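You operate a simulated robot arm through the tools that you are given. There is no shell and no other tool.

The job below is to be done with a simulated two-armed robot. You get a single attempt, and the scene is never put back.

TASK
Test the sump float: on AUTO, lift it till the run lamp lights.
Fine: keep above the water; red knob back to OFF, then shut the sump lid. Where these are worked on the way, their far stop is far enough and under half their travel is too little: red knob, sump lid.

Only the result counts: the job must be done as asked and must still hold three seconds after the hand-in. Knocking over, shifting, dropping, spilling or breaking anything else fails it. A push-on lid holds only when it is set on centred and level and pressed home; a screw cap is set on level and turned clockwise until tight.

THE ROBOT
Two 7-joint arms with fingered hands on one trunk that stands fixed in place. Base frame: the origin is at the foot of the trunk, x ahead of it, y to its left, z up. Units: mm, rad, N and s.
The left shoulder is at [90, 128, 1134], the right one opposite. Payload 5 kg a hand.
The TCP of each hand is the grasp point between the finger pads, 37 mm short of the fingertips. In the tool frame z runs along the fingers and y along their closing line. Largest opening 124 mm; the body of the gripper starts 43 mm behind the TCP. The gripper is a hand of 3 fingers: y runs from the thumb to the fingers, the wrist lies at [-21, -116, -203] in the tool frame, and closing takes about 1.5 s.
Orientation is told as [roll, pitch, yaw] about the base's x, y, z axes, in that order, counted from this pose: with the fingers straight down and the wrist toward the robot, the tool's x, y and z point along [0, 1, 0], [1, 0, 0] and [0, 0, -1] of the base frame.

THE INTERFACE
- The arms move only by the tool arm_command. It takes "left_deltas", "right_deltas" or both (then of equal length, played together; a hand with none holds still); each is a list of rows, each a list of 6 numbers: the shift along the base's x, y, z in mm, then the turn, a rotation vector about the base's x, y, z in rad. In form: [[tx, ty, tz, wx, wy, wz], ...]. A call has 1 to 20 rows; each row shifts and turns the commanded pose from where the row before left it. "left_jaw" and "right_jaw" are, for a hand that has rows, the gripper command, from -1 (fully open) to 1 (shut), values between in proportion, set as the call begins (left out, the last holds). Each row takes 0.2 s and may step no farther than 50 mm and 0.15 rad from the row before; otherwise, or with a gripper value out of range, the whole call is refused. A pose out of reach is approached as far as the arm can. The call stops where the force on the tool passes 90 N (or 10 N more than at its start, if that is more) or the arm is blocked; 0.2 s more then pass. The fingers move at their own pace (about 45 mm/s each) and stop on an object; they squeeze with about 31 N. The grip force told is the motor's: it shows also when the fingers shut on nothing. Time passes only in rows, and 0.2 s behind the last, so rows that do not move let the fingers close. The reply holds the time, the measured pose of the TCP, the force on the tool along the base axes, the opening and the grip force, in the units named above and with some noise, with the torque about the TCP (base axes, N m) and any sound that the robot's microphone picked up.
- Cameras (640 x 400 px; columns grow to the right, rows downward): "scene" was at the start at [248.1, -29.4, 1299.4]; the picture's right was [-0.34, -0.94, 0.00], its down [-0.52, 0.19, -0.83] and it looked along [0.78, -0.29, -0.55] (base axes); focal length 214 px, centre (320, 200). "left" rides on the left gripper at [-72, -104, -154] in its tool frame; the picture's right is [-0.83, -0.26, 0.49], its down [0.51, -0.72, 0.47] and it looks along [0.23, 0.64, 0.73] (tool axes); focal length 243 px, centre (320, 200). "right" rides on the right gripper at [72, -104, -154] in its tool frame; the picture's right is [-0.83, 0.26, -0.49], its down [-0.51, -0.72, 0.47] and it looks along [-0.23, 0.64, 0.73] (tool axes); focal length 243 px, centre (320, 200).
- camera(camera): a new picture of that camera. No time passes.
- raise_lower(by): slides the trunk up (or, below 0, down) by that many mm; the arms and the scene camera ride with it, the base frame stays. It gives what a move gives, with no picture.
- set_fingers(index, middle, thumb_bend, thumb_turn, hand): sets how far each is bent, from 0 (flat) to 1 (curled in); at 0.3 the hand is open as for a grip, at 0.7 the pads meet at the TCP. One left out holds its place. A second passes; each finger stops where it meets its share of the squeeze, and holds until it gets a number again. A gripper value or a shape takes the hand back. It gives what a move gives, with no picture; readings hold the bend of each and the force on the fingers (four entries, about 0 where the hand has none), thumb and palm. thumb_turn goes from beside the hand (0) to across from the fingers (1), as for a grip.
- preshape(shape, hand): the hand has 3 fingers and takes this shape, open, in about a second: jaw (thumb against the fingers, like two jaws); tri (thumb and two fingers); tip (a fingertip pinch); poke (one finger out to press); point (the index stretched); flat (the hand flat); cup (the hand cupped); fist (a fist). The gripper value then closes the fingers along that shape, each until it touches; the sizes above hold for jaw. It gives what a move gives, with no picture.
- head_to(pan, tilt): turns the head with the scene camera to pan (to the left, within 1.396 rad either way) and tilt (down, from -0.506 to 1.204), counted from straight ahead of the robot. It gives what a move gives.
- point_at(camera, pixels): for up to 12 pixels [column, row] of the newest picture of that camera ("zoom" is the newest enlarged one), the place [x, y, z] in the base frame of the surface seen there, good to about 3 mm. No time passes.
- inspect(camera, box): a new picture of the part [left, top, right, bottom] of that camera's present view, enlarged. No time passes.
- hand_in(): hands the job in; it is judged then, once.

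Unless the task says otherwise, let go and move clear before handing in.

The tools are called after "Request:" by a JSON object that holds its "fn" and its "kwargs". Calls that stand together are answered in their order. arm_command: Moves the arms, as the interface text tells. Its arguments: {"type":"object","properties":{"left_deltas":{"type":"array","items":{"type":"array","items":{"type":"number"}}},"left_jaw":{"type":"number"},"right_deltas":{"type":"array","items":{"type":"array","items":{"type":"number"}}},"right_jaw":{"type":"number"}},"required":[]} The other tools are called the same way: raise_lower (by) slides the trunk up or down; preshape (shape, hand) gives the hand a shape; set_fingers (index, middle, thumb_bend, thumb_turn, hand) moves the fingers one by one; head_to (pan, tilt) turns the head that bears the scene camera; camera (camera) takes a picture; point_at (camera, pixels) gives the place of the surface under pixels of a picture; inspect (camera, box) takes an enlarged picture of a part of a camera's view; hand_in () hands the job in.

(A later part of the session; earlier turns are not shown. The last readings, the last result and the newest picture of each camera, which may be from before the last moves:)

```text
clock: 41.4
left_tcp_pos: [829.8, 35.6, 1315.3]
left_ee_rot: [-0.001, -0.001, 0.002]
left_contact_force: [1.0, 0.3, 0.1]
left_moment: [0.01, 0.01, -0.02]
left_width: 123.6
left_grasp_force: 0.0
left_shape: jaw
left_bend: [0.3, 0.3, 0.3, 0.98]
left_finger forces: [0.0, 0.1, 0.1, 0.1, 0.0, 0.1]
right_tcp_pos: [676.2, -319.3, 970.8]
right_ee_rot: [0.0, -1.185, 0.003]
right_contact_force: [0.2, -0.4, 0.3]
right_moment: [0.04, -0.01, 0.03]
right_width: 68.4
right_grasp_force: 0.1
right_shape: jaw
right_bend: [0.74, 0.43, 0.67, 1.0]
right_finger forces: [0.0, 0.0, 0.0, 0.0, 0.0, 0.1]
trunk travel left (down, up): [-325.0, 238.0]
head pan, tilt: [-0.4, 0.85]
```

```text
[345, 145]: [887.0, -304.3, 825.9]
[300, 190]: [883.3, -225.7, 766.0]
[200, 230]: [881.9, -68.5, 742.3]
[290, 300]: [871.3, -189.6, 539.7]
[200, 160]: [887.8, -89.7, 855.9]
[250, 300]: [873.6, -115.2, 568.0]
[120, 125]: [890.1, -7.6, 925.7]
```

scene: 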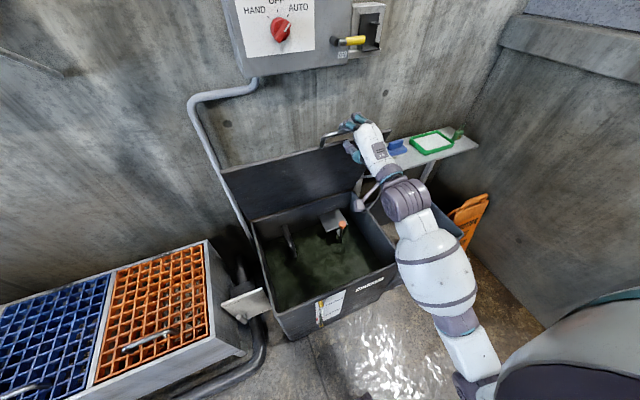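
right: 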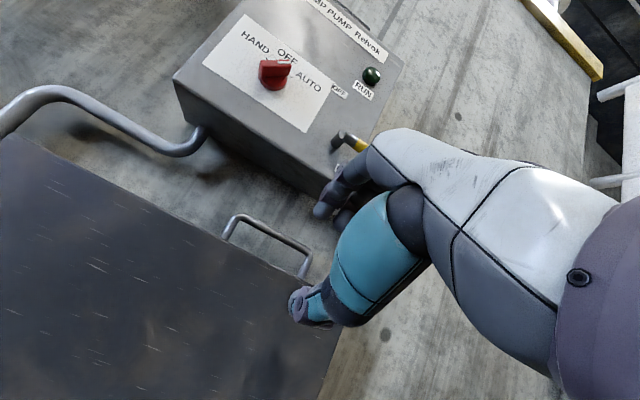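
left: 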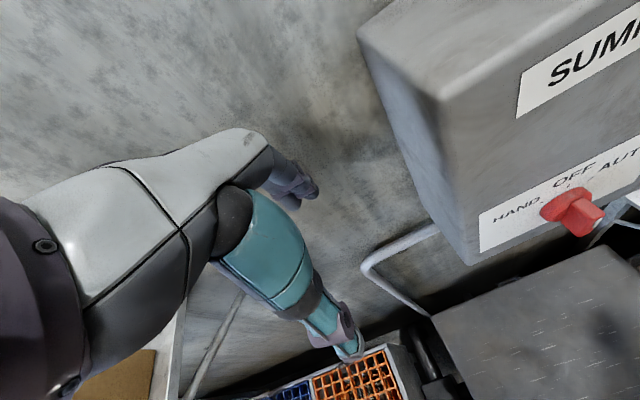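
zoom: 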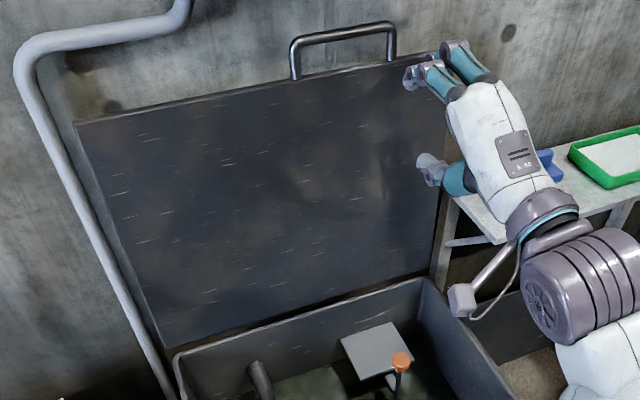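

The lid stays open unaided. Now I'll rotate the right hand to point straight down and move it above the float knob.

Request:
{"fn": "arm_command", "kwargs": {"right_deltas": [[4, -2.2, -34, 0, 0.1481, 0], [4, -2.2, -34, 0, 0.1481, 0], [4, -2.2, -34, 0, 0.1481, 0], [4, -2.2, -34, 0, 0.1481, 0], [4, -2.2, -34, 0, 0.1481, 0], [4, -2.2, -34, 0, 0.1481, 0], [4, -2.2, -34, 0, 0.1481, 0], [4, -2.2, -34, 0, 0.1481, 0]], "right_jaw": 0.0}}

Request:
{"fn": "head_to", "kwargs": {"pan": -0.4, "tilt": 0.6}}

Request:
{"fn": "camera", "kwargs": {"camera": "scene"}}

Request:
{"fn": "camera", "kwargs": {"camera": "right"}}

```text
clock: 43.2
left_tcp_pos: [832.1, 35.6, 1313.2]
left_ee_rot: [-0.002, 0.003, 0.001]
left_contact_force: [-0.5, 0.8, 0.3]
left_moment: [0.0, 0.03, 0.0]
left_width: 123.4
left_grasp_force: 0.0
left_shape: jaw
left_bend: [0.3, 0.3, 0.3, 0.98]
left_finger forces: [0.0, 0.0, 0.0, 0.1, 0.0, 0.0]
right_tcp_pos: [709.9, -337.1, 696.4]
right_ee_rot: [0.0, 0.003, -0.001]
right_contact_force: [-0.3, 0.1, -0.1]
right_moment: [-0.01, 0.01, -0.02]
right_width: 62.3
right_grasp_force: 0.1
right_shape: jaw
right_bend: [0.74, 0.45, 0.69, 1.0]
right_finger forces: [0.1, 0.0, 0.1, 0.0, 0.0, 0.1]
trunk travel left (down, up): [-325.0, 238.0]
head pan, tilt: [-0.4, 0.85]
```

```text
clock: 44.0
left_tcp_pos: [831.8, 35.6, 1315.0]
left_ee_rot: [0.0, 0.0, 0.001]
left_contact_force: [0.5, 0.4, 0.7]
left_moment: [0.03, -0.01, -0.03]
left_width: 123.6
left_grasp_force: 0.0
left_shape: jaw
left_bend: [0.3, 0.3, 0.3, 0.98]
left_finger forces: [0.0, 0.0, 0.0, 0.0, 0.1, 0.0]
right_tcp_pos: [708.4, -336.9, 700.4]
right_ee_rot: [0.0, -0.003, 0.001]
right_contact_force: [0.4, 0.1, -1.1]
right_moment: [-0.01, -0.01, -0.02]
right_width: 62.4
right_grasp_force: 0.0
right_shape: jaw
right_bend: [0.74, 0.45, 0.69, 1.0]
right_finger forces: [0.0, 0.0, 0.0, 0.1, 0.0, 0.0]
trunk travel left (down, up): [-325.0, 238.0]
head pan, tilt: [-0.4, 0.6]
```

```text
taken
```

scene: 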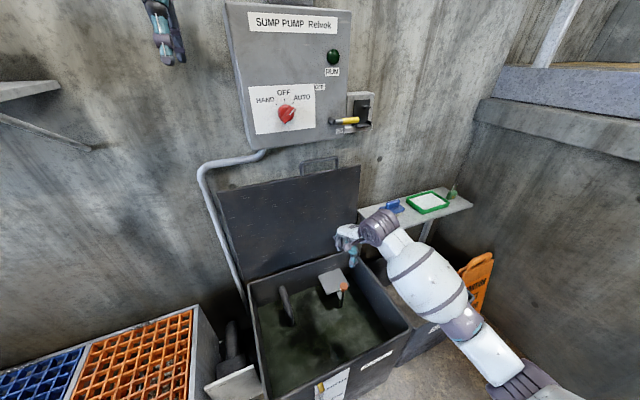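

```text
taken
```

right: 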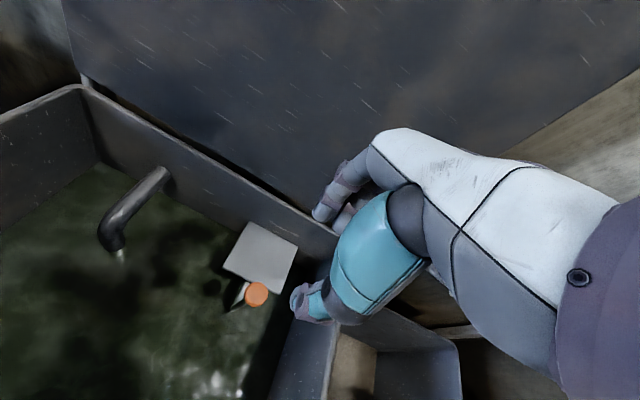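

The lamp (333,56) and sump are both in view. I'll refine the knob position from the wrist camera and zoom in for its shape.

Request:
{"fn": "point_at", "kwargs": {"camera": "right", "pixels": [[257, 293], [250, 288], [264, 290], [256, 301], [258, 285], [245, 297]]}}

Request:
{"fn": "inspect", "kwargs": {"camera": "right", "box": [210, 210, 330, 320]}}

Request:
{"fn": "inspect", "kwargs": {"camera": "scene", "box": [300, 255, 380, 325]}}

```text
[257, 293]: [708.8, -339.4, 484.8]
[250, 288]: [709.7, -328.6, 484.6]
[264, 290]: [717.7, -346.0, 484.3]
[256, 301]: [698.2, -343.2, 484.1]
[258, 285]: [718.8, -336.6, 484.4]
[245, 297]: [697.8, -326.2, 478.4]
```

```text
3.64 times, centred on (270, 265) of right
```

zoom: 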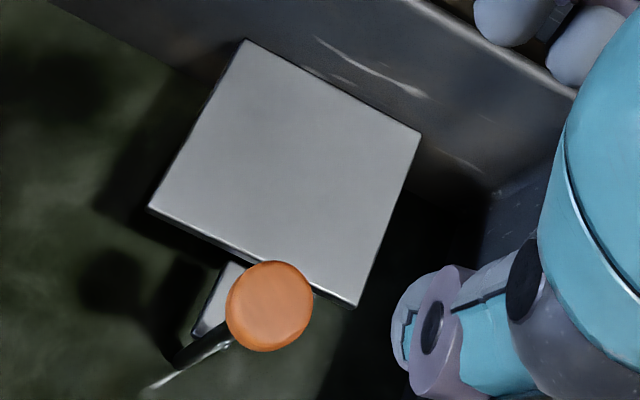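

```text
5.71 times, centred on (340, 290) of scene
```

zoom: 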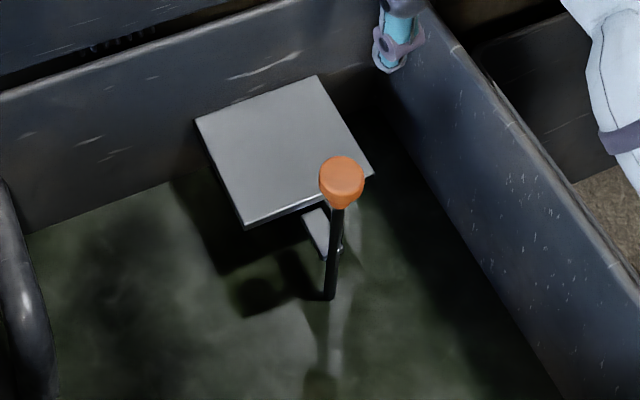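

Knob centre (708.5, −337, top 484.5) confirmed. Descending straight down with a ~62 mm opening to TCP z≈472, well above the water.

Request:
{"fn": "arm_command", "kwargs": {"right_deltas": [[0, 0, -45, 0, 0, 0], [0, 0, -45, 0, 0, 0], [0, 0, -45, 0, 0, 0], [0, 0, -45, 0, 0, 0], [0, 0, -25, 0, 0, 0], [0, 0, -22, 0, 0, 0]], "right_jaw": 0.0}}

Request:
{"fn": "inspect", "kwargs": {"camera": "right", "box": [210, 180, 410, 350]}}

Request:
{"fn": "inspect", "kwargs": {"camera": "scene", "box": [290, 220, 410, 330]}}

```text
clock: 45.4
left_tcp_pos: [831.2, 37.4, 1315.3]
left_ee_rot: [-0.001, 0.0, 0.001]
left_contact_force: [0.0, 0.3, 0.5]
left_moment: [-0.01, 0.02, -0.02]
left_width: 123.9
left_grasp_force: 0.1
left_shape: jaw
left_bend: [0.3, 0.3, 0.3, 0.98]
left_finger forces: [0.0, 0.0, 0.0, 0.0, 0.0, 0.0]
right_tcp_pos: [709.2, -337.1, 470.7]
right_ee_rot: [0.0, 0.001, -0.001]
right_contact_force: [0.1, -0.4, 0.1]
right_moment: [0.02, -0.02, 0.02]
right_width: 62.0
right_grasp_force: 0.0
right_shape: jaw
right_bend: [0.74, 0.45, 0.69, 1.0]
right_finger forces: [0.0, 0.0, 0.0, 0.0, 0.1, 0.0]
trunk travel left (down, up): [-325.0, 238.0]
head pan, tilt: [-0.4, 0.6]
```

```text
2.35 times, centred on (310, 265) of right
```

zoom: 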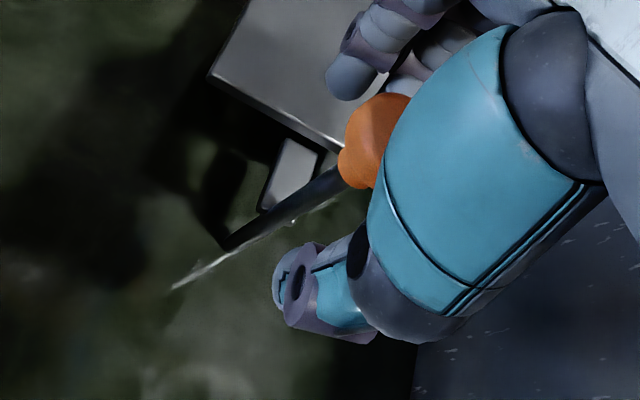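

```text
3.64 times, centred on (350, 275) of scene
```

zoom: 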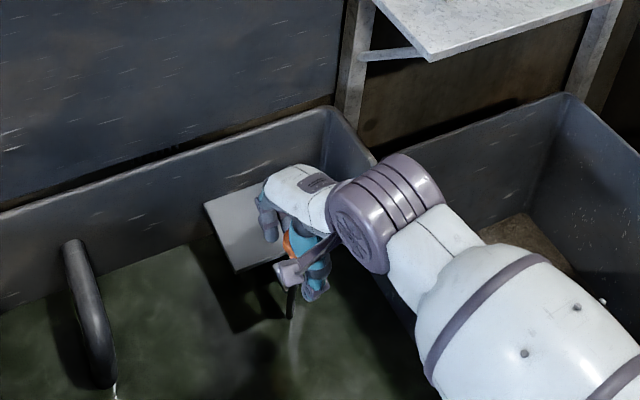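

The orange knob is centred between fingers and thumb. Closing on it.

Request:
{"fn": "arm_command", "kwargs": {"right_deltas": [[0, 0, 0, 0, 0, 0], [0, 0, 0, 0, 0, 0], [0, 0, 0, 0, 0, 0], [0, 0, 0, 0, 0, 0], [0, 0, 0, 0, 0, 0], [0, 0, 0, 0, 0, 0]], "right_jaw": 0.9}}

Request:
{"fn": "inspect", "kwargs": {"camera": "right", "box": [210, 180, 410, 350]}}

```text
clock: 46.8
left_tcp_pos: [831.7, 36.0, 1315.0]
left_ee_rot: [0.0, -0.002, 0.002]
left_contact_force: [0.4, -0.6, 0.7]
left_moment: [-0.04, 0.02, -0.01]
left_width: 123.5
left_grasp_force: 0.0
left_shape: jaw
left_bend: [0.3, 0.3, 0.3, 0.98]
left_finger forces: [0.0, 0.0, 0.0, 0.0, 0.0, 0.1]
right_tcp_pos: [709.4, -336.6, 471.9]
right_ee_rot: [0.001, 0.001, 0.001]
right_contact_force: [-2.8, 0.6, 0.7]
right_moment: [0.04, 0.0, 0.02]
right_width: 7.0
right_grasp_force: 0.1
right_shape: jaw
right_bend: [0.71, 0.67, 0.71, 1.0]
right_finger forces: [0.0, 0.1, 0.0, 0.0, 2.6, 0.0]
trunk travel left (down, up): [-325.0, 238.0]
head pan, tilt: [-0.4, 0.6]
```

```text
2.35 times, centred on (310, 265) of right
```

zoom: 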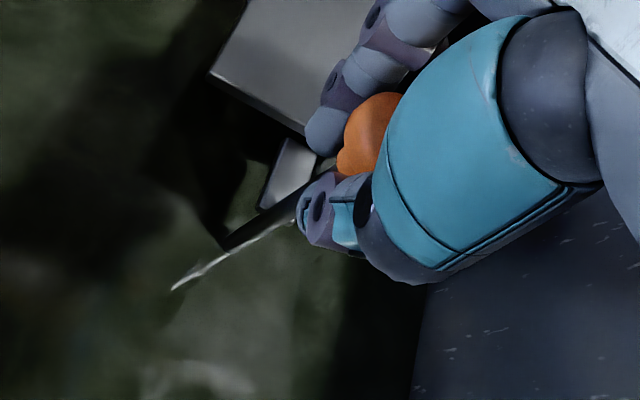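

The fingers have closed under the knob's head, caging the rod. Lifting slowly in small steps and checking the lamp.

Request:
{"fn": "arm_command", "kwargs": {"right_deltas": [[0, 0, 8, 0, 0, 0], [0, 0, 8, 0, 0, 0], [0, 0, 8, 0, 0, 0]]}}

Request:
{"fn": "camera", "kwargs": {"camera": "scene"}}

Request:
{"fn": "inspect", "kwargs": {"camera": "right", "box": [210, 180, 410, 350]}}

```text
clock: 47.6
left_tcp_pos: [831.0, 36.4, 1314.4]
left_ee_rot: [0.0, -0.002, 0.001]
left_contact_force: [0.1, -0.8, 0.8]
left_moment: [0.0, -0.01, 0.0]
left_width: 123.6
left_grasp_force: 0.0
left_shape: jaw
left_bend: [0.3, 0.3, 0.3, 0.98]
left_finger forces: [0.0, 0.1, 0.0, 0.1, 0.1, 0.0]
right_tcp_pos: [708.7, -336.4, 495.8]
right_ee_rot: [0.0, 0.001, -0.001]
right_contact_force: [-1.4, -0.8, -1.8]
right_moment: [-0.01, -0.01, 0.0]
right_width: 6.6
right_grasp_force: 0.1
right_shape: jaw
right_bend: [0.71, 0.67, 0.71, 1.0]
right_finger forces: [0.0, 0.0, 0.1, 0.1, 2.4, 0.0]
trunk travel left (down, up): [-325.0, 238.0]
head pan, tilt: [-0.4, 0.6]
```

```text
taken
```

scene: 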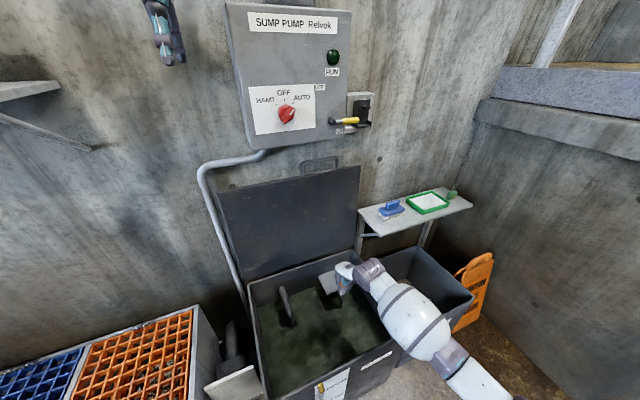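

```text
2.35 times, centred on (310, 265) of right
```

zoom: 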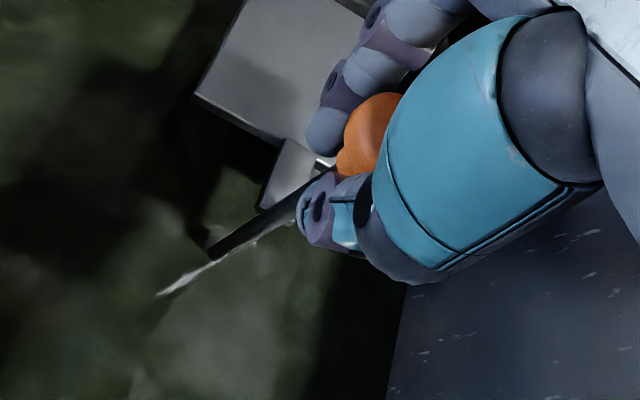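

The float rises with the hand (+24 mm, ~2 N); lamp still dark. Continuing.

Request:
{"fn": "arm_command", "kwargs": {"right_deltas": [[0, 0, 8, 0, 0, 0], [0, 0, 8, 0, 0, 0]]}}

Request:
{"fn": "inspect", "kwargs": {"camera": "scene", "box": [220, 0, 380, 150]}}

```text
clock: 48.2
left_tcp_pos: [831.3, 36.6, 1314.4]
left_ee_rot: [-0.001, 0.0, 0.002]
left_contact_force: [-0.5, -0.2, 0.1]
left_moment: [0.02, 0.01, 0.04]
left_width: 123.7
left_grasp_force: 0.1
left_shape: jaw
left_bend: [0.3, 0.3, 0.3, 0.98]
left_finger forces: [0.0, 0.0, 0.0, 0.1, 0.0, 0.0]
right_tcp_pos: [708.1, -336.4, 512.2]
right_ee_rot: [0.0, 0.0, -0.001]
right_contact_force: [-3.0, -1.3, -2.1]
right_moment: [0.02, 0.02, 0.02]
right_width: 6.7
right_grasp_force: 0.1
right_shape: jaw
right_bend: [0.71, 0.67, 0.71, 1.0]
right_finger forces: [0.0, 0.0, 0.1, 0.0, 2.5, 0.1]
trunk travel left (down, up): [-325.0, 238.0]
head pan, tilt: [-0.4, 0.6]
```

```text
2.67 times, centred on (300, 75) of scene
```

zoom: 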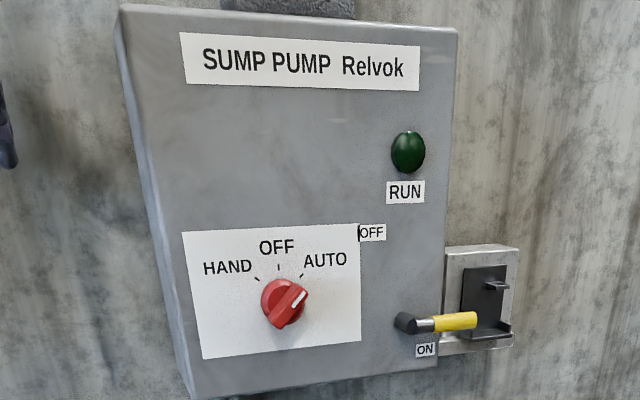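

Still dark at +40 mm. Lifting another 16 mm.

Request:
{"fn": "arm_command", "kwargs": {"right_deltas": [[0, 0, 8, 0, 0, 0], [0, 0, 8, 0, 0, 0]]}}

Request:
{"fn": "inspect", "kwargs": {"camera": "scene", "box": [220, 0, 380, 150]}}

Request:
{"fn": "inspect", "kwargs": {"camera": "right", "box": [210, 180, 410, 350]}}

```text
clock: 48.8
left_tcp_pos: [832.1, 35.6, 1313.9]
left_ee_rot: [0.002, 0.001, 0.002]
left_contact_force: [1.1, -0.6, -0.2]
left_moment: [0.02, -0.01, 0.01]
left_width: 123.7
left_grasp_force: 0.2
left_shape: jaw
left_bend: [0.3, 0.3, 0.3, 0.98]
left_finger forces: [0.0, 0.0, 0.0, 0.0, 0.1, 0.0]
right_tcp_pos: [709.3, -335.8, 528.4]
right_ee_rot: [-0.001, 0.0, 0.0]
right_contact_force: [-2.2, -0.1, -1.6]
right_moment: [-0.01, -0.03, 0.03]
right_width: 6.8
right_grasp_force: 0.1
right_shape: jaw
right_bend: [0.71, 0.67, 0.71, 1.0]
right_finger forces: [0.0, 0.0, 0.0, 0.0, 2.4, 0.0]
trunk travel left (down, up): [-325.0, 238.0]
head pan, tilt: [-0.4, 0.6]
```

```text
2.67 times, centred on (300, 75) of scene
```

zoom: 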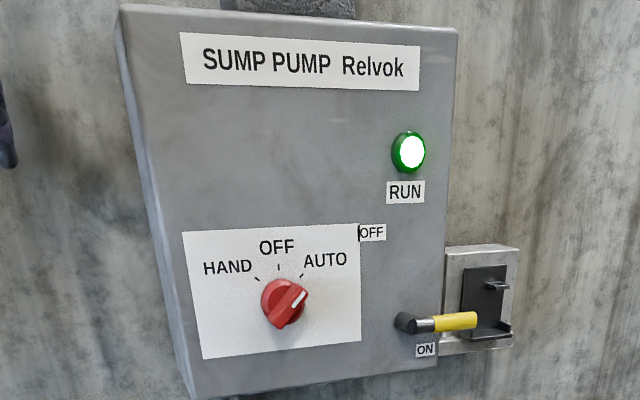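

```text
2.35 times, centred on (310, 265) of right
```

zoom: 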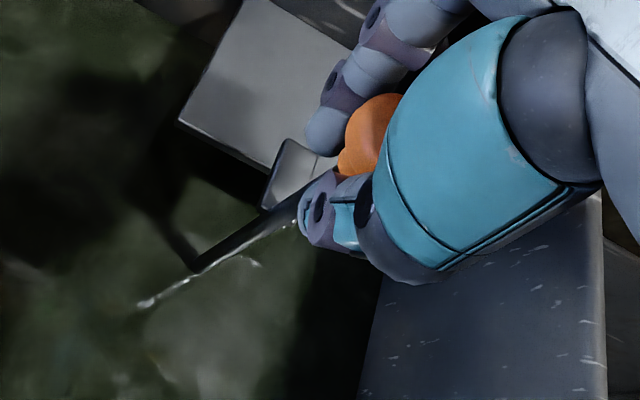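

The RUN lamp is lit at +56 mm. I'll hold it briefly, then lower the float gently back to where it was and release it.

Request:
{"fn": "arm_command", "kwargs": {"right_deltas": [[0, 0, 0, 0, 0, 0], [0, 0, 0, 0, 0, 0], [0, 0, 0, 0, 0, 0]]}}

Request:
{"fn": "inspect", "kwargs": {"camera": "scene", "box": [220, 0, 380, 150]}}

Request:
{"fn": "arm_command", "kwargs": {"right_deltas": [[0, 0, -8, 0, 0, 0], [0, 0, -8, 0, 0, 0], [0, 0, -8, 0, 0, 0], [0, 0, -8, 0, 0, 0], [0, 0, -8, 0, 0, 0], [0, 0, -8, 0, 0, 0], [0, 0, -8, 0, 0, 0], [0, 0, 0, 0, 0, 0]]}}

Request:
{"fn": "inspect", "kwargs": {"camera": "right", "box": [210, 180, 410, 350]}}

Request:
{"fn": "inspect", "kwargs": {"camera": "scene", "box": [220, 0, 380, 150]}}

```text
clock: 49.6
left_tcp_pos: [831.1, 35.7, 1315.6]
left_ee_rot: [0.0, 0.0, 0.004]
left_contact_force: [0.2, 0.0, 0.5]
left_moment: [-0.01, -0.01, -0.01]
left_width: 123.6
left_grasp_force: 0.1
left_shape: jaw
left_bend: [0.3, 0.3, 0.3, 0.98]
left_finger forces: [0.0, 0.0, 0.0, 0.0, 0.1, 0.0]
right_tcp_pos: [708.5, -336.5, 527.5]
right_ee_rot: [0.0, 0.0, 0.001]
right_contact_force: [-2.6, -1.7, -0.7]
right_moment: [-0.01, -0.02, 0.01]
right_width: 6.8
right_grasp_force: 0.0
right_shape: jaw
right_bend: [0.71, 0.67, 0.71, 1.0]
right_finger forces: [0.0, 0.0, 0.0, 0.0, 2.2, 0.0]
trunk travel left (down, up): [-325.0, 238.0]
head pan, tilt: [-0.4, 0.6]
```

```text
2.67 times, centred on (300, 75) of scene
```

zoom: 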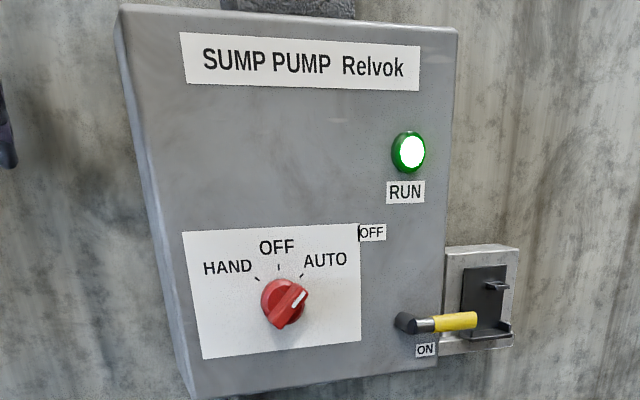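

```text
clock: 51.4
left_tcp_pos: [831.9, 36.5, 1314.2]
left_ee_rot: [0.001, -0.001, 0.0]
left_contact_force: [0.4, 0.2, -0.2]
left_moment: [0.01, 0.0, 0.0]
left_width: 123.8
left_grasp_force: 0.1
left_shape: jaw
left_bend: [0.3, 0.3, 0.3, 0.98]
left_finger forces: [0.1, 0.0, 0.1, 0.0, 0.0, 0.0]
right_tcp_pos: [709.1, -336.1, 471.5]
right_ee_rot: [0.0, 0.001, 0.002]
right_contact_force: [-1.7, 0.5, -0.4]
right_moment: [0.03, -0.02, 0.01]
right_width: 6.5
right_grasp_force: 0.1
right_shape: jaw
right_bend: [0.71, 0.67, 0.71, 1.0]
right_finger forces: [0.1, 0.0, 0.0, 0.1, 2.1, 0.0]
trunk travel left (down, up): [-325.0, 238.0]
head pan, tilt: [-0.4, 0.6]
```

```text
2.35 times, centred on (310, 265) of right
```

zoom: 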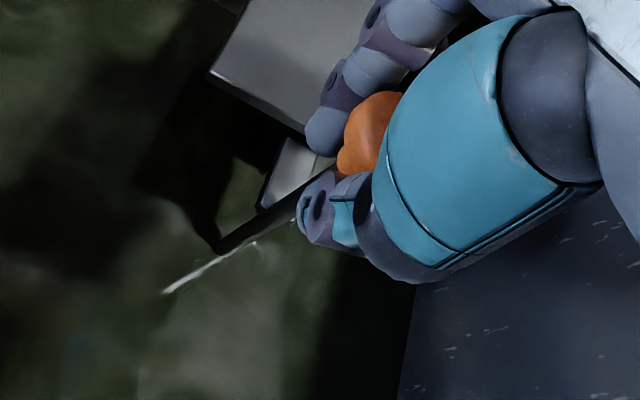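

```text
2.67 times, centred on (300, 75) of scene
```

zoom: 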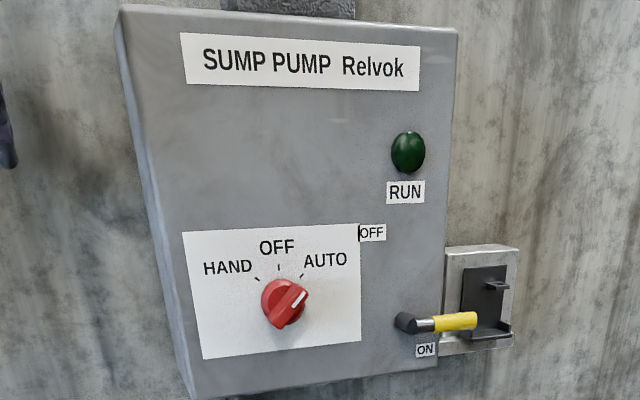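

The lamp lit and went out again when the float came back down. Now I'll open the hand and rise clear of the knob.

Request:
{"fn": "arm_command", "kwargs": {"right_deltas": [[0, 0, 0, 0, 0, 0], [0, 0, 0, 0, 0, 0], [0, 0, 0, 0, 0, 0], [0, 0, 0, 0, 0, 0], [0, 0, 0, 0, 0, 0], [0, 0, 15, 0, 0, 0], [0, 0, 25, 0, 0, 0], [0, 0, 40, 0, 0, 0], [0, 0, 45, 0, 0, 0], [0, 0, 45, 0, 0, 0]], "right_jaw": 0.0}}

Request:
{"fn": "camera", "kwargs": {"camera": "scene"}}

Request:
{"fn": "camera", "kwargs": {"camera": "right"}}

```text
clock: 53.6
left_tcp_pos: [831.7, 36.2, 1314.1]
left_ee_rot: [0.0, 0.0, 0.003]
left_contact_force: [-1.6, 0.6, -0.6]
left_moment: [0.0, 0.0, -0.02]
left_width: 123.7
left_grasp_force: 0.1
left_shape: jaw
left_bend: [0.3, 0.3, 0.3, 0.98]
left_finger forces: [0.0, 0.0, 0.0, 0.0, 0.0, 0.0]
right_tcp_pos: [709.3, -336.3, 640.9]
right_ee_rot: [-0.002, 0.0, 0.0]
right_contact_force: [0.3, -0.3, -0.6]
right_moment: [0.01, -0.02, 0.0]
right_width: 61.7
right_grasp_force: 0.0
right_shape: jaw
right_bend: [0.74, 0.45, 0.69, 1.0]
right_finger forces: [0.0, 0.0, 0.0, 0.0, 0.1, 0.1]
trunk travel left (down, up): [-325.0, 238.0]
head pan, tilt: [-0.4, 0.6]
```

```text
taken
```

scene: 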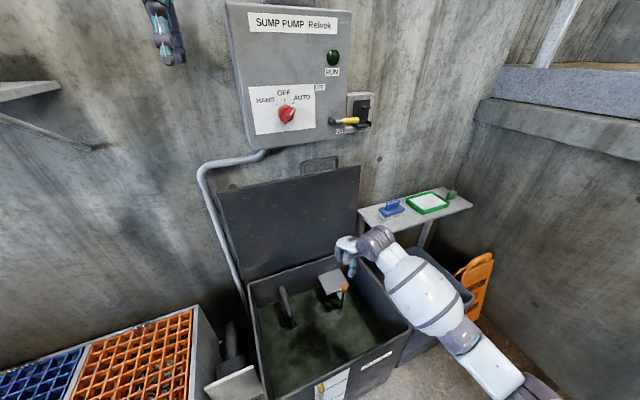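

```text
taken
```

right: 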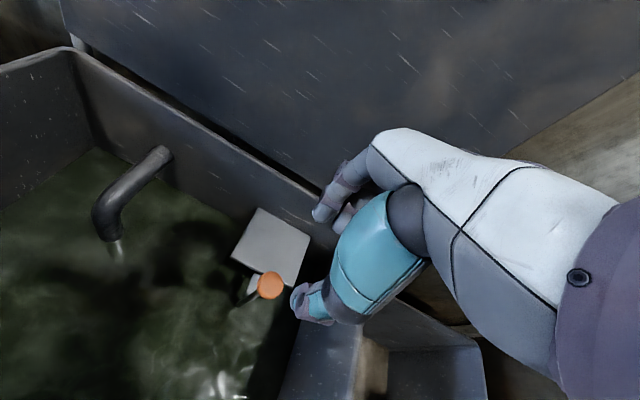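

The float is released and back in its place, and the lid is still open. Next I'll take the right hand back up to the red knob in the orientation it had when it let go.

Request:
{"fn": "arm_command", "kwargs": {"right_deltas": [[-5, 0, 40, 0, -0.1428, 0], [-5, 0, 40, 0, -0.1428, 0], [-5, 0, 40, 0, -0.1428, 0], [-5, 0, 40, 0, -0.1428, 0], [-5, 0, 40, 0, -0.1428, 0], [-5, 0, 40, 0, -0.1428, 0], [-5, 0, 40, 0, -0.1428, 0], [-5, 0, 40, 0, -0.1428, 0], [-5, 0, 40, 0, -0.1428, 0], [-5, 0, 40, 0, -0.1428, 0], [-5, 0, 40, 0, -0.1428, 0], [-4, 6, 18, -0.137, 0, 0], [-4, 6, 18, -0.137, 0, 0], [-4, 6, 18, -0.137, 0, 0], [-4, 6, 18, -0.137, 0, 0], [-4, 6, 18, -0.137, 0, 0]], "right_jaw": 0.2}}

Request:
{"fn": "head_to", "kwargs": {"pan": -0.45, "tilt": 0.45}}

Request:
{"fn": "camera", "kwargs": {"camera": "scene"}}

Request:
{"fn": "inspect", "kwargs": {"camera": "scene", "box": [230, 110, 330, 185]}}

```text
clock: 57.0
left_tcp_pos: [831.9, 36.2, 1314.6]
left_ee_rot: [-0.001, 0.0, 0.001]
left_contact_force: [0.1, -0.1, 0.2]
left_moment: [0.0, 0.02, 0.02]
left_width: 123.6
left_grasp_force: 0.0
left_shape: jaw
left_bend: [0.3, 0.3, 0.3, 0.98]
left_finger forces: [0.0, 0.0, 0.0, 0.0, 0.0, 0.0]
right_tcp_pos: [633.8, -306.6, 1172.4]
right_ee_rot: [-1.571, -0.882, 1.571]
right_contact_force: [-0.1, 0.5, 0.2]
right_moment: [-0.04, -0.02, -0.01]
right_width: 49.9
right_grasp_force: 0.2
right_shape: jaw
right_bend: [0.74, 0.49, 0.72, 1.0]
right_finger forces: [0.0, 0.0, 0.1, 0.0, 0.1, 0.0]
trunk travel left (down, up): [-325.0, 238.0]
head pan, tilt: [-0.4, 0.6]
```

```text
clock: 57.7
left_tcp_pos: [831.5, 35.5, 1313.8]
left_ee_rot: [-0.001, 0.002, 0.002]
left_contact_force: [-0.7, 0.8, -0.4]
left_moment: [0.0, 0.01, -0.01]
left_width: 123.7
left_grasp_force: 0.1
left_shape: jaw
left_bend: [0.3, 0.3, 0.3, 0.98]
left_finger forces: [0.0, 0.0, 0.0, 0.0, 0.0, 0.0]
right_tcp_pos: [633.3, -307.9, 1170.9]
right_ee_rot: [-1.569, -0.888, 1.571]
right_contact_force: [0.0, 0.5, -0.1]
right_moment: [-0.01, 0.0, -0.02]
right_width: 49.7
right_grasp_force: 0.0
right_shape: jaw
right_bend: [0.74, 0.49, 0.72, 1.0]
right_finger forces: [0.0, 0.0, 0.1, 0.0, 0.0, 0.0]
trunk travel left (down, up): [-325.0, 238.0]
head pan, tilt: [-0.45, 0.45]
```

```text
taken
```

scene: 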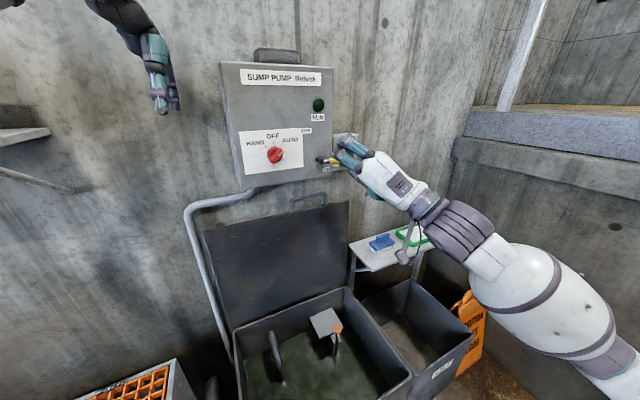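

```text
5.33 times, centred on (280, 148) of scene
```

zoom: 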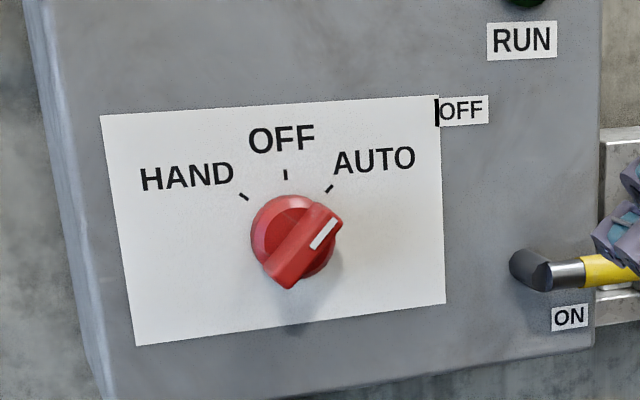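

The pointer is still on AUTO. I'll approach the knob by the reverse of the retreat path.

Request:
{"fn": "arm_command", "kwargs": {"right_deltas": [[0, 40, 0, 0, 0, 0], [15, 35, 0, 0, 0, 0], [20, 30, 0, 0, 0, 0], [20, 23.5, 0.5, 0, 0, 0], [25, 0, 0, 0, 0, 0], [25, 0, 0, 0, 0, 0], [15, 0, 0, 0, 0, 0], [12, 0, 0, 0, 0, 0]], "right_jaw": 0.2}}

Request:
{"fn": "inspect", "kwargs": {"camera": "right", "box": [220, 130, 420, 330]}}

Request:
{"fn": "inspect", "kwargs": {"camera": "scene", "box": [230, 110, 330, 185]}}

```text
clock: 59.5
left_tcp_pos: [831.3, 36.3, 1313.7]
left_ee_rot: [0.0, 0.0, 0.003]
left_contact_force: [-0.6, 0.5, 0.3]
left_moment: [0.02, 0.02, 0.01]
left_width: 123.5
left_grasp_force: 0.1
left_shape: jaw
left_bend: [0.3, 0.3, 0.3, 0.98]
left_finger forces: [0.1, 0.0, 0.1, 0.1, 0.0, 0.0]
right_tcp_pos: [766.2, -177.0, 1172.1]
right_ee_rot: [-1.571, -0.885, 1.571]
right_contact_force: [0.2, -0.5, 0.4]
right_moment: [0.01, -0.03, -0.02]
right_width: 49.8
right_grasp_force: 0.1
right_shape: jaw
right_bend: [0.74, 0.49, 0.72, 1.0]
right_finger forces: [0.0, 0.0, 0.0, 0.0, 0.0, 0.0]
trunk travel left (down, up): [-325.0, 238.0]
head pan, tilt: [-0.45, 0.45]
```

```text
2.00 times, centred on (320, 230) of right
```

zoom: 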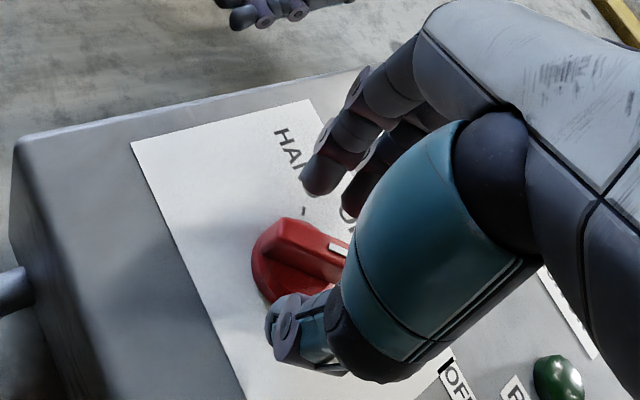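

```text
5.33 times, centred on (280, 148) of scene
```

zoom: 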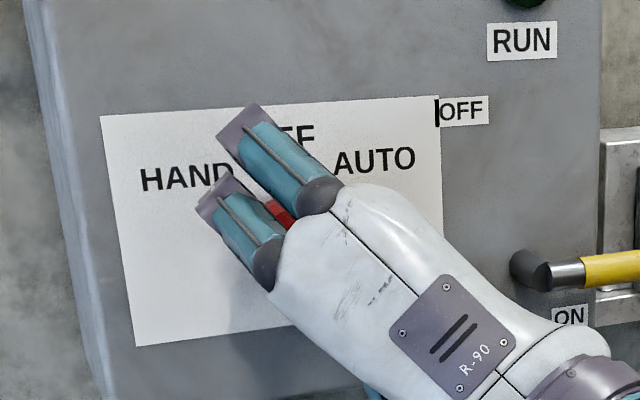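

The ridge is aligned between the fingers. Closing and turning counter-clockwise back to OFF.

Request:
{"fn": "arm_command", "kwargs": {"right_deltas": [[0, 0, 0, 0, 0, 0], [0, 0, 0, 0, 0, 0], [0, 0, 0, 0, 0, 0], [0, 0, 0, 0, 0, 0], [0, 0, 0, 0, 0, 0]], "right_jaw": 1.0}}

Request:
{"fn": "arm_command", "kwargs": {"right_deltas": [[0, 0, 0, -0.1, 0, 0], [0, 0, 0, -0.1, 0, 0], [0, 0, 0, -0.1, 0, 0], [0, 0, 0, -0.1, 0, 0], [0, 0, 0, -0.1, 0, 0], [0, 0, 0, -0.1, 0, 0], [0, 0, 0, -0.1, 0, 0], [0, 0, 0, -0.1, 0, 0], [0, 0, 0, -0.085, 0, 0]]}}

Request:
{"fn": "inspect", "kwargs": {"camera": "right", "box": [220, 130, 420, 330]}}

Request:
{"fn": "inspect", "kwargs": {"camera": "scene", "box": [230, 110, 330, 185]}}

```text
clock: 60.7
left_tcp_pos: [831.7, 36.6, 1314.0]
left_ee_rot: [0.001, 0.001, 0.002]
left_contact_force: [-0.2, 0.3, 0.9]
left_moment: [0.0, 0.02, 0.02]
left_width: 123.7
left_grasp_force: 0.0
left_shape: jaw
left_bend: [0.3, 0.3, 0.3, 0.98]
left_finger forces: [0.1, 0.1, 0.0, 0.0, 0.1, 0.1]
right_tcp_pos: [766.9, -177.4, 1171.5]
right_ee_rot: [-1.571, -0.884, 1.57]
right_contact_force: [1.9, -0.5, -1.0]
right_moment: [-0.03, -0.05, 0.04]
right_width: 8.3
right_grasp_force: 30.6
right_shape: jaw
right_bend: [0.71, 0.67, 0.73, 1.0]
right_finger forces: [17.8, 9.3, 0.0, 0.0, 27.2, 0.0]
trunk travel left (down, up): [-325.0, 238.0]
head pan, tilt: [-0.45, 0.45]
```

```text
clock: 62.7
left_tcp_pos: [833.1, 35.4, 1314.1]
left_ee_rot: [-0.002, 0.0, 0.004]
left_contact_force: [0.4, 0.6, 0.2]
left_moment: [0.01, -0.03, -0.01]
left_width: 123.7
left_grasp_force: 0.0
left_shape: jaw
left_bend: [0.3, 0.3, 0.3, 0.98]
left_finger forces: [0.0, 0.0, 0.1, 0.0, 0.0, 0.0]
right_tcp_pos: [766.9, -178.6, 1170.5]
right_ee_rot: [-1.57, 0.001, 1.57]
right_contact_force: [0.5, 2.0, -7.4]
right_moment: [0.06, 0.24, 0.09]
right_width: 8.2
right_grasp_force: 30.8
right_shape: jaw
right_bend: [0.68, 0.68, 0.73, 1.0]
right_finger forces: [22.2, 7.4, 0.1, 0.0, 27.9, 0.1]
trunk travel left (down, up): [-325.0, 238.0]
head pan, tilt: [-0.45, 0.45]
```

```text
2.00 times, centred on (320, 230) of right
```

zoom: 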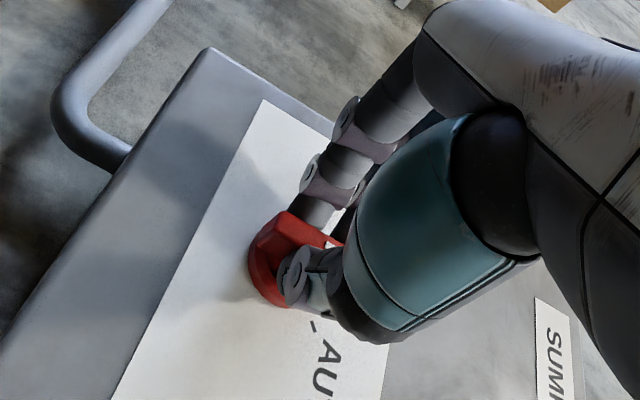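

```text
5.33 times, centred on (280, 148) of scene
```

zoom: 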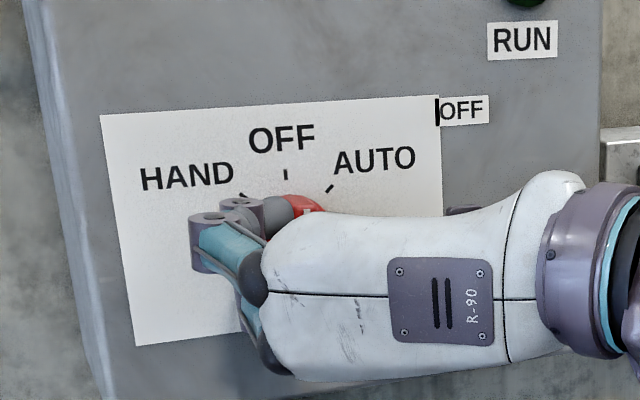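

Back at the original hand angle. Releasing and backing off straight, then checking the pointer.

Request:
{"fn": "arm_command", "kwargs": {"right_deltas": [[0, 0, 0, 0, 0, 0], [0, 0, 0, 0, 0, 0], [0, 0, 0, 0, 0, 0], [0, 0, 0, 0, 0, 0], [-25, 0, 0, 0, 0, 0], [-35, 0, 0, 0, 0, 0], [-30, -30, 0, 0, 0, 0], [-30, -30, 0, 0, 0, 0], [-10, -40, 0, 0, 0, 0], [0, -40, 0, 0, 0, 0]], "right_jaw": 0.2}}

Request:
{"fn": "inspect", "kwargs": {"camera": "scene", "box": [230, 110, 330, 185]}}

Request:
{"fn": "camera", "kwargs": {"camera": "scene"}}

```text
clock: 64.9
left_tcp_pos: [830.8, 35.5, 1314.2]
left_ee_rot: [0.001, 0.0, 0.001]
left_contact_force: [-0.7, -0.7, 1.5]
left_moment: [0.0, 0.02, 0.02]
left_width: 123.7
left_grasp_force: 0.0
left_shape: jaw
left_bend: [0.3, 0.3, 0.3, 0.98]
left_finger forces: [0.0, 0.0, 0.1, 0.1, 0.0, 0.0]
right_tcp_pos: [635.5, -319.0, 1172.3]
right_ee_rot: [-1.571, 0.0, 1.573]
right_contact_force: [-0.7, 0.1, -0.2]
right_moment: [-0.03, -0.01, 0.02]
right_width: 49.6
right_grasp_force: 0.0
right_shape: jaw
right_bend: [0.74, 0.49, 0.72, 1.0]
right_finger forces: [0.1, 0.0, 0.0, 0.1, 0.1, 0.1]
trunk travel left (down, up): [-325.0, 238.0]
head pan, tilt: [-0.45, 0.45]
```

```text
5.33 times, centred on (280, 148) of scene
```

zoom: 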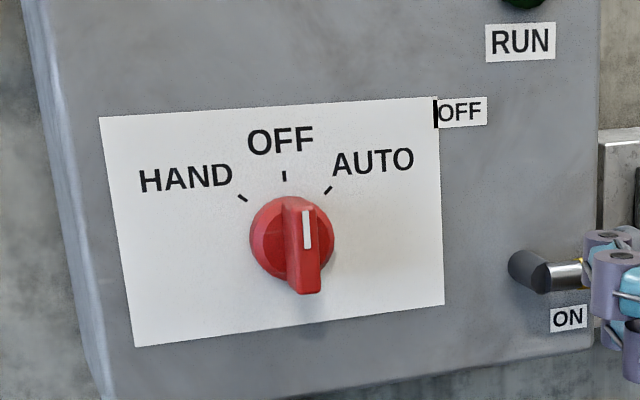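

```text
taken
```

scene: 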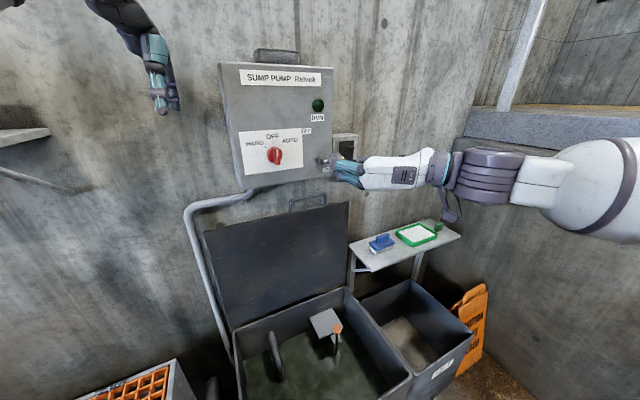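

The knob pointer is back on OFF (zoom [306,230], identical to the start) and the lamp is dark. Now the lid: I'll reorient the hand to the pose used at the handle (pitch ≈ −1.185) and move below the box.

Request:
{"fn": "arm_command", "kwargs": {"right_deltas": [[3, 0.4, -13.4, 0.1428, 0, 0], [3, 0.4, -13.4, 0.1428, 0, 0], [3, 0.4, -13.4, 0.1428, 0, 0], [3, 0.4, -13.4, 0.1428, 0, 0], [3, 0.4, -13.4, 0.1428, 0, 0], [3, 0.4, -13.4, 0.1428, 0, 0], [3, 0.4, -13.4, 0.1428, 0, 0], [3, 0.4, -13.4, 0.1428, 0, 0], [3, 0.4, -13.4, 0.1428, 0, 0], [3, 0.4, -13.4, 0.1428, 0, 0], [3, 0.4, -13.4, 0.1428, 0, 0], [3, 0.4, -13.4, 0, 0.1287, 0], [3, 0.4, -13.4, 0, 0.1287, 0], [3, 0.4, -13.4, 0, 0.1287, 0]], "right_jaw": -0.3}}

Request:
{"fn": "head_to", "kwargs": {"pan": -0.4, "tilt": 0.7}}

Request:
{"fn": "camera", "kwargs": {"camera": "scene"}}

Request:
{"fn": "camera", "kwargs": {"camera": "right"}}

```text
clock: 67.9
left_tcp_pos: [831.7, 35.1, 1315.1]
left_ee_rot: [0.0, -0.001, 0.003]
left_contact_force: [0.0, 0.0, -0.5]
left_moment: [0.01, -0.02, 0.02]
left_width: 123.8
left_grasp_force: 0.1
left_shape: jaw
left_bend: [0.3, 0.3, 0.3, 0.98]
left_finger forces: [0.0, 0.0, 0.0, 0.0, 0.0, 0.0]
right_tcp_pos: [677.4, -311.8, 984.3]
right_ee_rot: [0.001, -1.184, -0.001]
right_contact_force: [-0.6, -0.9, -0.5]
right_moment: [0.04, 0.01, -0.01]
right_width: 80.7
right_grasp_force: 0.1
right_shape: jaw
right_bend: [0.28, 0.39, 0.62, 1.0]
right_finger forces: [0.0, 0.1, 0.1, 0.0, 0.0, 0.0]
trunk travel left (down, up): [-325.0, 238.0]
head pan, tilt: [-0.45, 0.45]
```

```text
clock: 68.7
left_tcp_pos: [831.0, 36.3, 1315.7]
left_ee_rot: [0.0, -0.001, 0.001]
left_contact_force: [0.9, 0.2, 0.6]
left_moment: [0.0, 0.0, 0.03]
left_width: 123.5
left_grasp_force: 0.0
left_shape: jaw
left_bend: [0.3, 0.3, 0.3, 0.98]
left_finger forces: [0.0, 0.0, 0.1, 0.0, 0.0, 0.1]
right_tcp_pos: [678.3, -313.8, 985.1]
right_ee_rot: [0.0, -1.187, -0.001]
right_contact_force: [0.1, -0.2, 0.1]
right_moment: [0.0, -0.03, 0.01]
right_width: 80.8
right_grasp_force: 0.0
right_shape: jaw
right_bend: [0.28, 0.39, 0.62, 1.0]
right_finger forces: [0.0, 0.0, 0.0, 0.0, 0.1, 0.0]
trunk travel left (down, up): [-325.0, 238.0]
head pan, tilt: [-0.4, 0.7]
```

```text
taken
```

scene: 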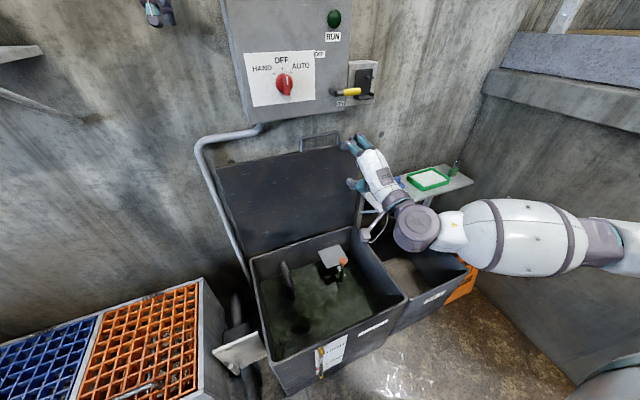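

```text
taken
```

right: 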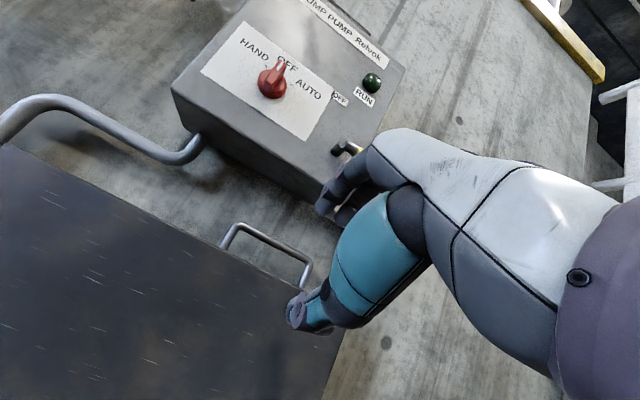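

Request:
{"fn": "point_at", "kwargs": {"camera": "right", "pixels": [[240, 226], [262, 235], [285, 246], [303, 258], [308, 270], [200, 270], [100, 220], [250, 330], [190, 150]]}}

Request:
{"fn": "inspect", "kwargs": {"camera": "scene", "box": [210, 110, 410, 250]}}

Request:
{"fn": "point_at", "kwargs": {"camera": "zoom", "pixels": [[340, 80], [400, 70], [380, 73], [310, 110], [200, 200], [150, 350], [350, 130], [350, 60], [420, 40]]}}

```text
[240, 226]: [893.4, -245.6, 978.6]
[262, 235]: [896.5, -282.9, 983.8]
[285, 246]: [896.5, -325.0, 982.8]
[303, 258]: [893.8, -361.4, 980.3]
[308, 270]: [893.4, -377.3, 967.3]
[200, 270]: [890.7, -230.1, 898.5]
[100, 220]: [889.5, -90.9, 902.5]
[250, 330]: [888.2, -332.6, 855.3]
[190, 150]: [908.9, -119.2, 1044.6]
```

```text
2.86 times, centred on (310, 180) of scene
```

zoom: 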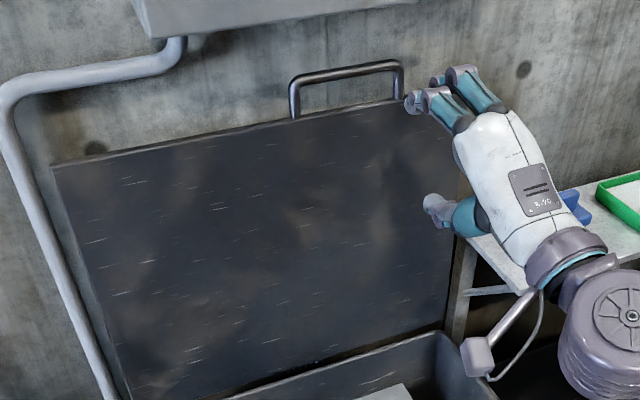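

```text
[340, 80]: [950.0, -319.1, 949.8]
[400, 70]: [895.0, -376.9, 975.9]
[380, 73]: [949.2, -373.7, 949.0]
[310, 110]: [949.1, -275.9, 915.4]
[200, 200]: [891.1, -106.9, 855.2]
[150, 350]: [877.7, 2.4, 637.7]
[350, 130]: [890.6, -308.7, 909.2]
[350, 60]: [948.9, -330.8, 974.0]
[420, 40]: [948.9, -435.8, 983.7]
```

The bar is at ≈ (899, −306, 977) and the lid face at x≈891. I'll slide the open hand in so the fingertips pass over and behind the bar, with the thumb staying just in front of the lid.

Request:
{"fn": "arm_command", "kwargs": {"right_deltas": [[35, 0, 0, 0, 0, 0], [35, 0, 0, 0, 0, 0], [35, 0, 0, 0, 0, 0], [30, 0, 0, 0, 0, 0], [25, 0, 0, 0, 0, 0], [18, 0, 0, 0, 0, 0], [14, 0, -4, 0, 0, 0]], "right_jaw": -0.3}}

Request:
{"fn": "inspect", "kwargs": {"camera": "right", "box": [180, 100, 400, 340]}}

Request:
{"fn": "inspect", "kwargs": {"camera": "scene", "box": [210, 110, 410, 250]}}

```text
clock: 70.3
left_tcp_pos: [832.0, 37.1, 1314.4]
left_ee_rot: [0.001, 0.002, 0.001]
left_contact_force: [0.0, 0.4, 0.2]
left_moment: [0.01, 0.06, -0.04]
left_width: 123.7
left_grasp_force: 0.0
left_shape: jaw
left_bend: [0.3, 0.3, 0.3, 0.98]
left_finger forces: [0.0, 0.0, 0.0, 0.0, 0.0, 0.0]
right_tcp_pos: [870.6, -312.0, 980.5]
right_ee_rot: [0.001, -1.185, -0.001]
right_contact_force: [-0.3, 0.3, 0.0]
right_moment: [-0.01, 0.0, -0.03]
right_width: 80.7
right_grasp_force: 0.0
right_shape: jaw
right_bend: [0.28, 0.39, 0.62, 1.0]
right_finger forces: [0.0, 0.0, 0.1, 0.0, 0.1, 0.0]
trunk travel left (down, up): [-325.0, 238.0]
head pan, tilt: [-0.4, 0.7]
```

```text
1.67 times, centred on (290, 220) of right
```

zoom: 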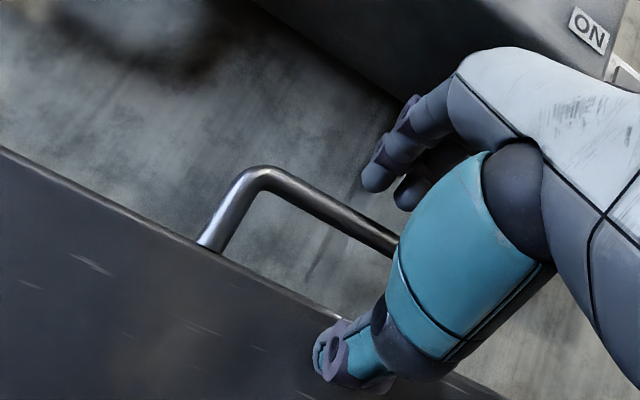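

```text
2.86 times, centred on (310, 180) of scene
```

zoom: 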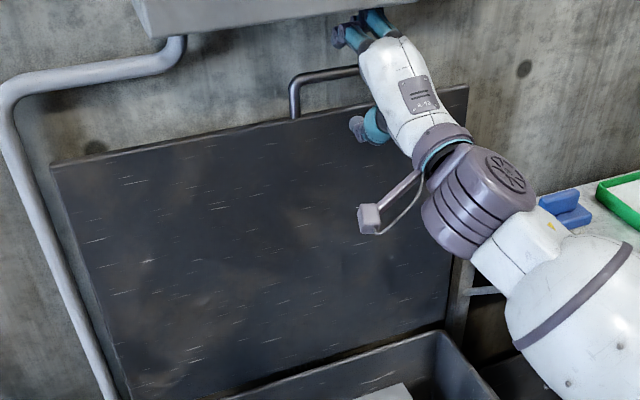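

Request:
{"fn": "camera", "kwargs": {"camera": "right"}}

Request:
{"fn": "point_at", "kwargs": {"camera": "right", "pixels": [[320, 207], [316, 212], [325, 195], [335, 183], [340, 215], [300, 210], [330, 228], [293, 310], [300, 300]]}}

```text
taken
```

right: 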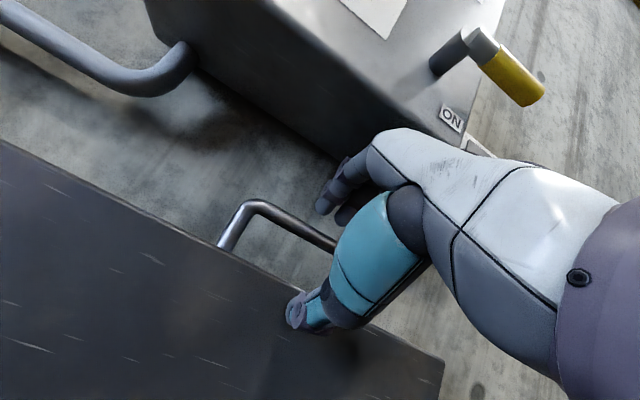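

```text
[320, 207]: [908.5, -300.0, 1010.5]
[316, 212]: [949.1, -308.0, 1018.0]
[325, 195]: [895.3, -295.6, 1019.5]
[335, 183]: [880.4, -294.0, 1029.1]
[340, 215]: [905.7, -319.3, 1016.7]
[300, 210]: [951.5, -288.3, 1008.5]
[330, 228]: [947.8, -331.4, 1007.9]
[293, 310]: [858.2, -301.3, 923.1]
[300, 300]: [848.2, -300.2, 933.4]
```

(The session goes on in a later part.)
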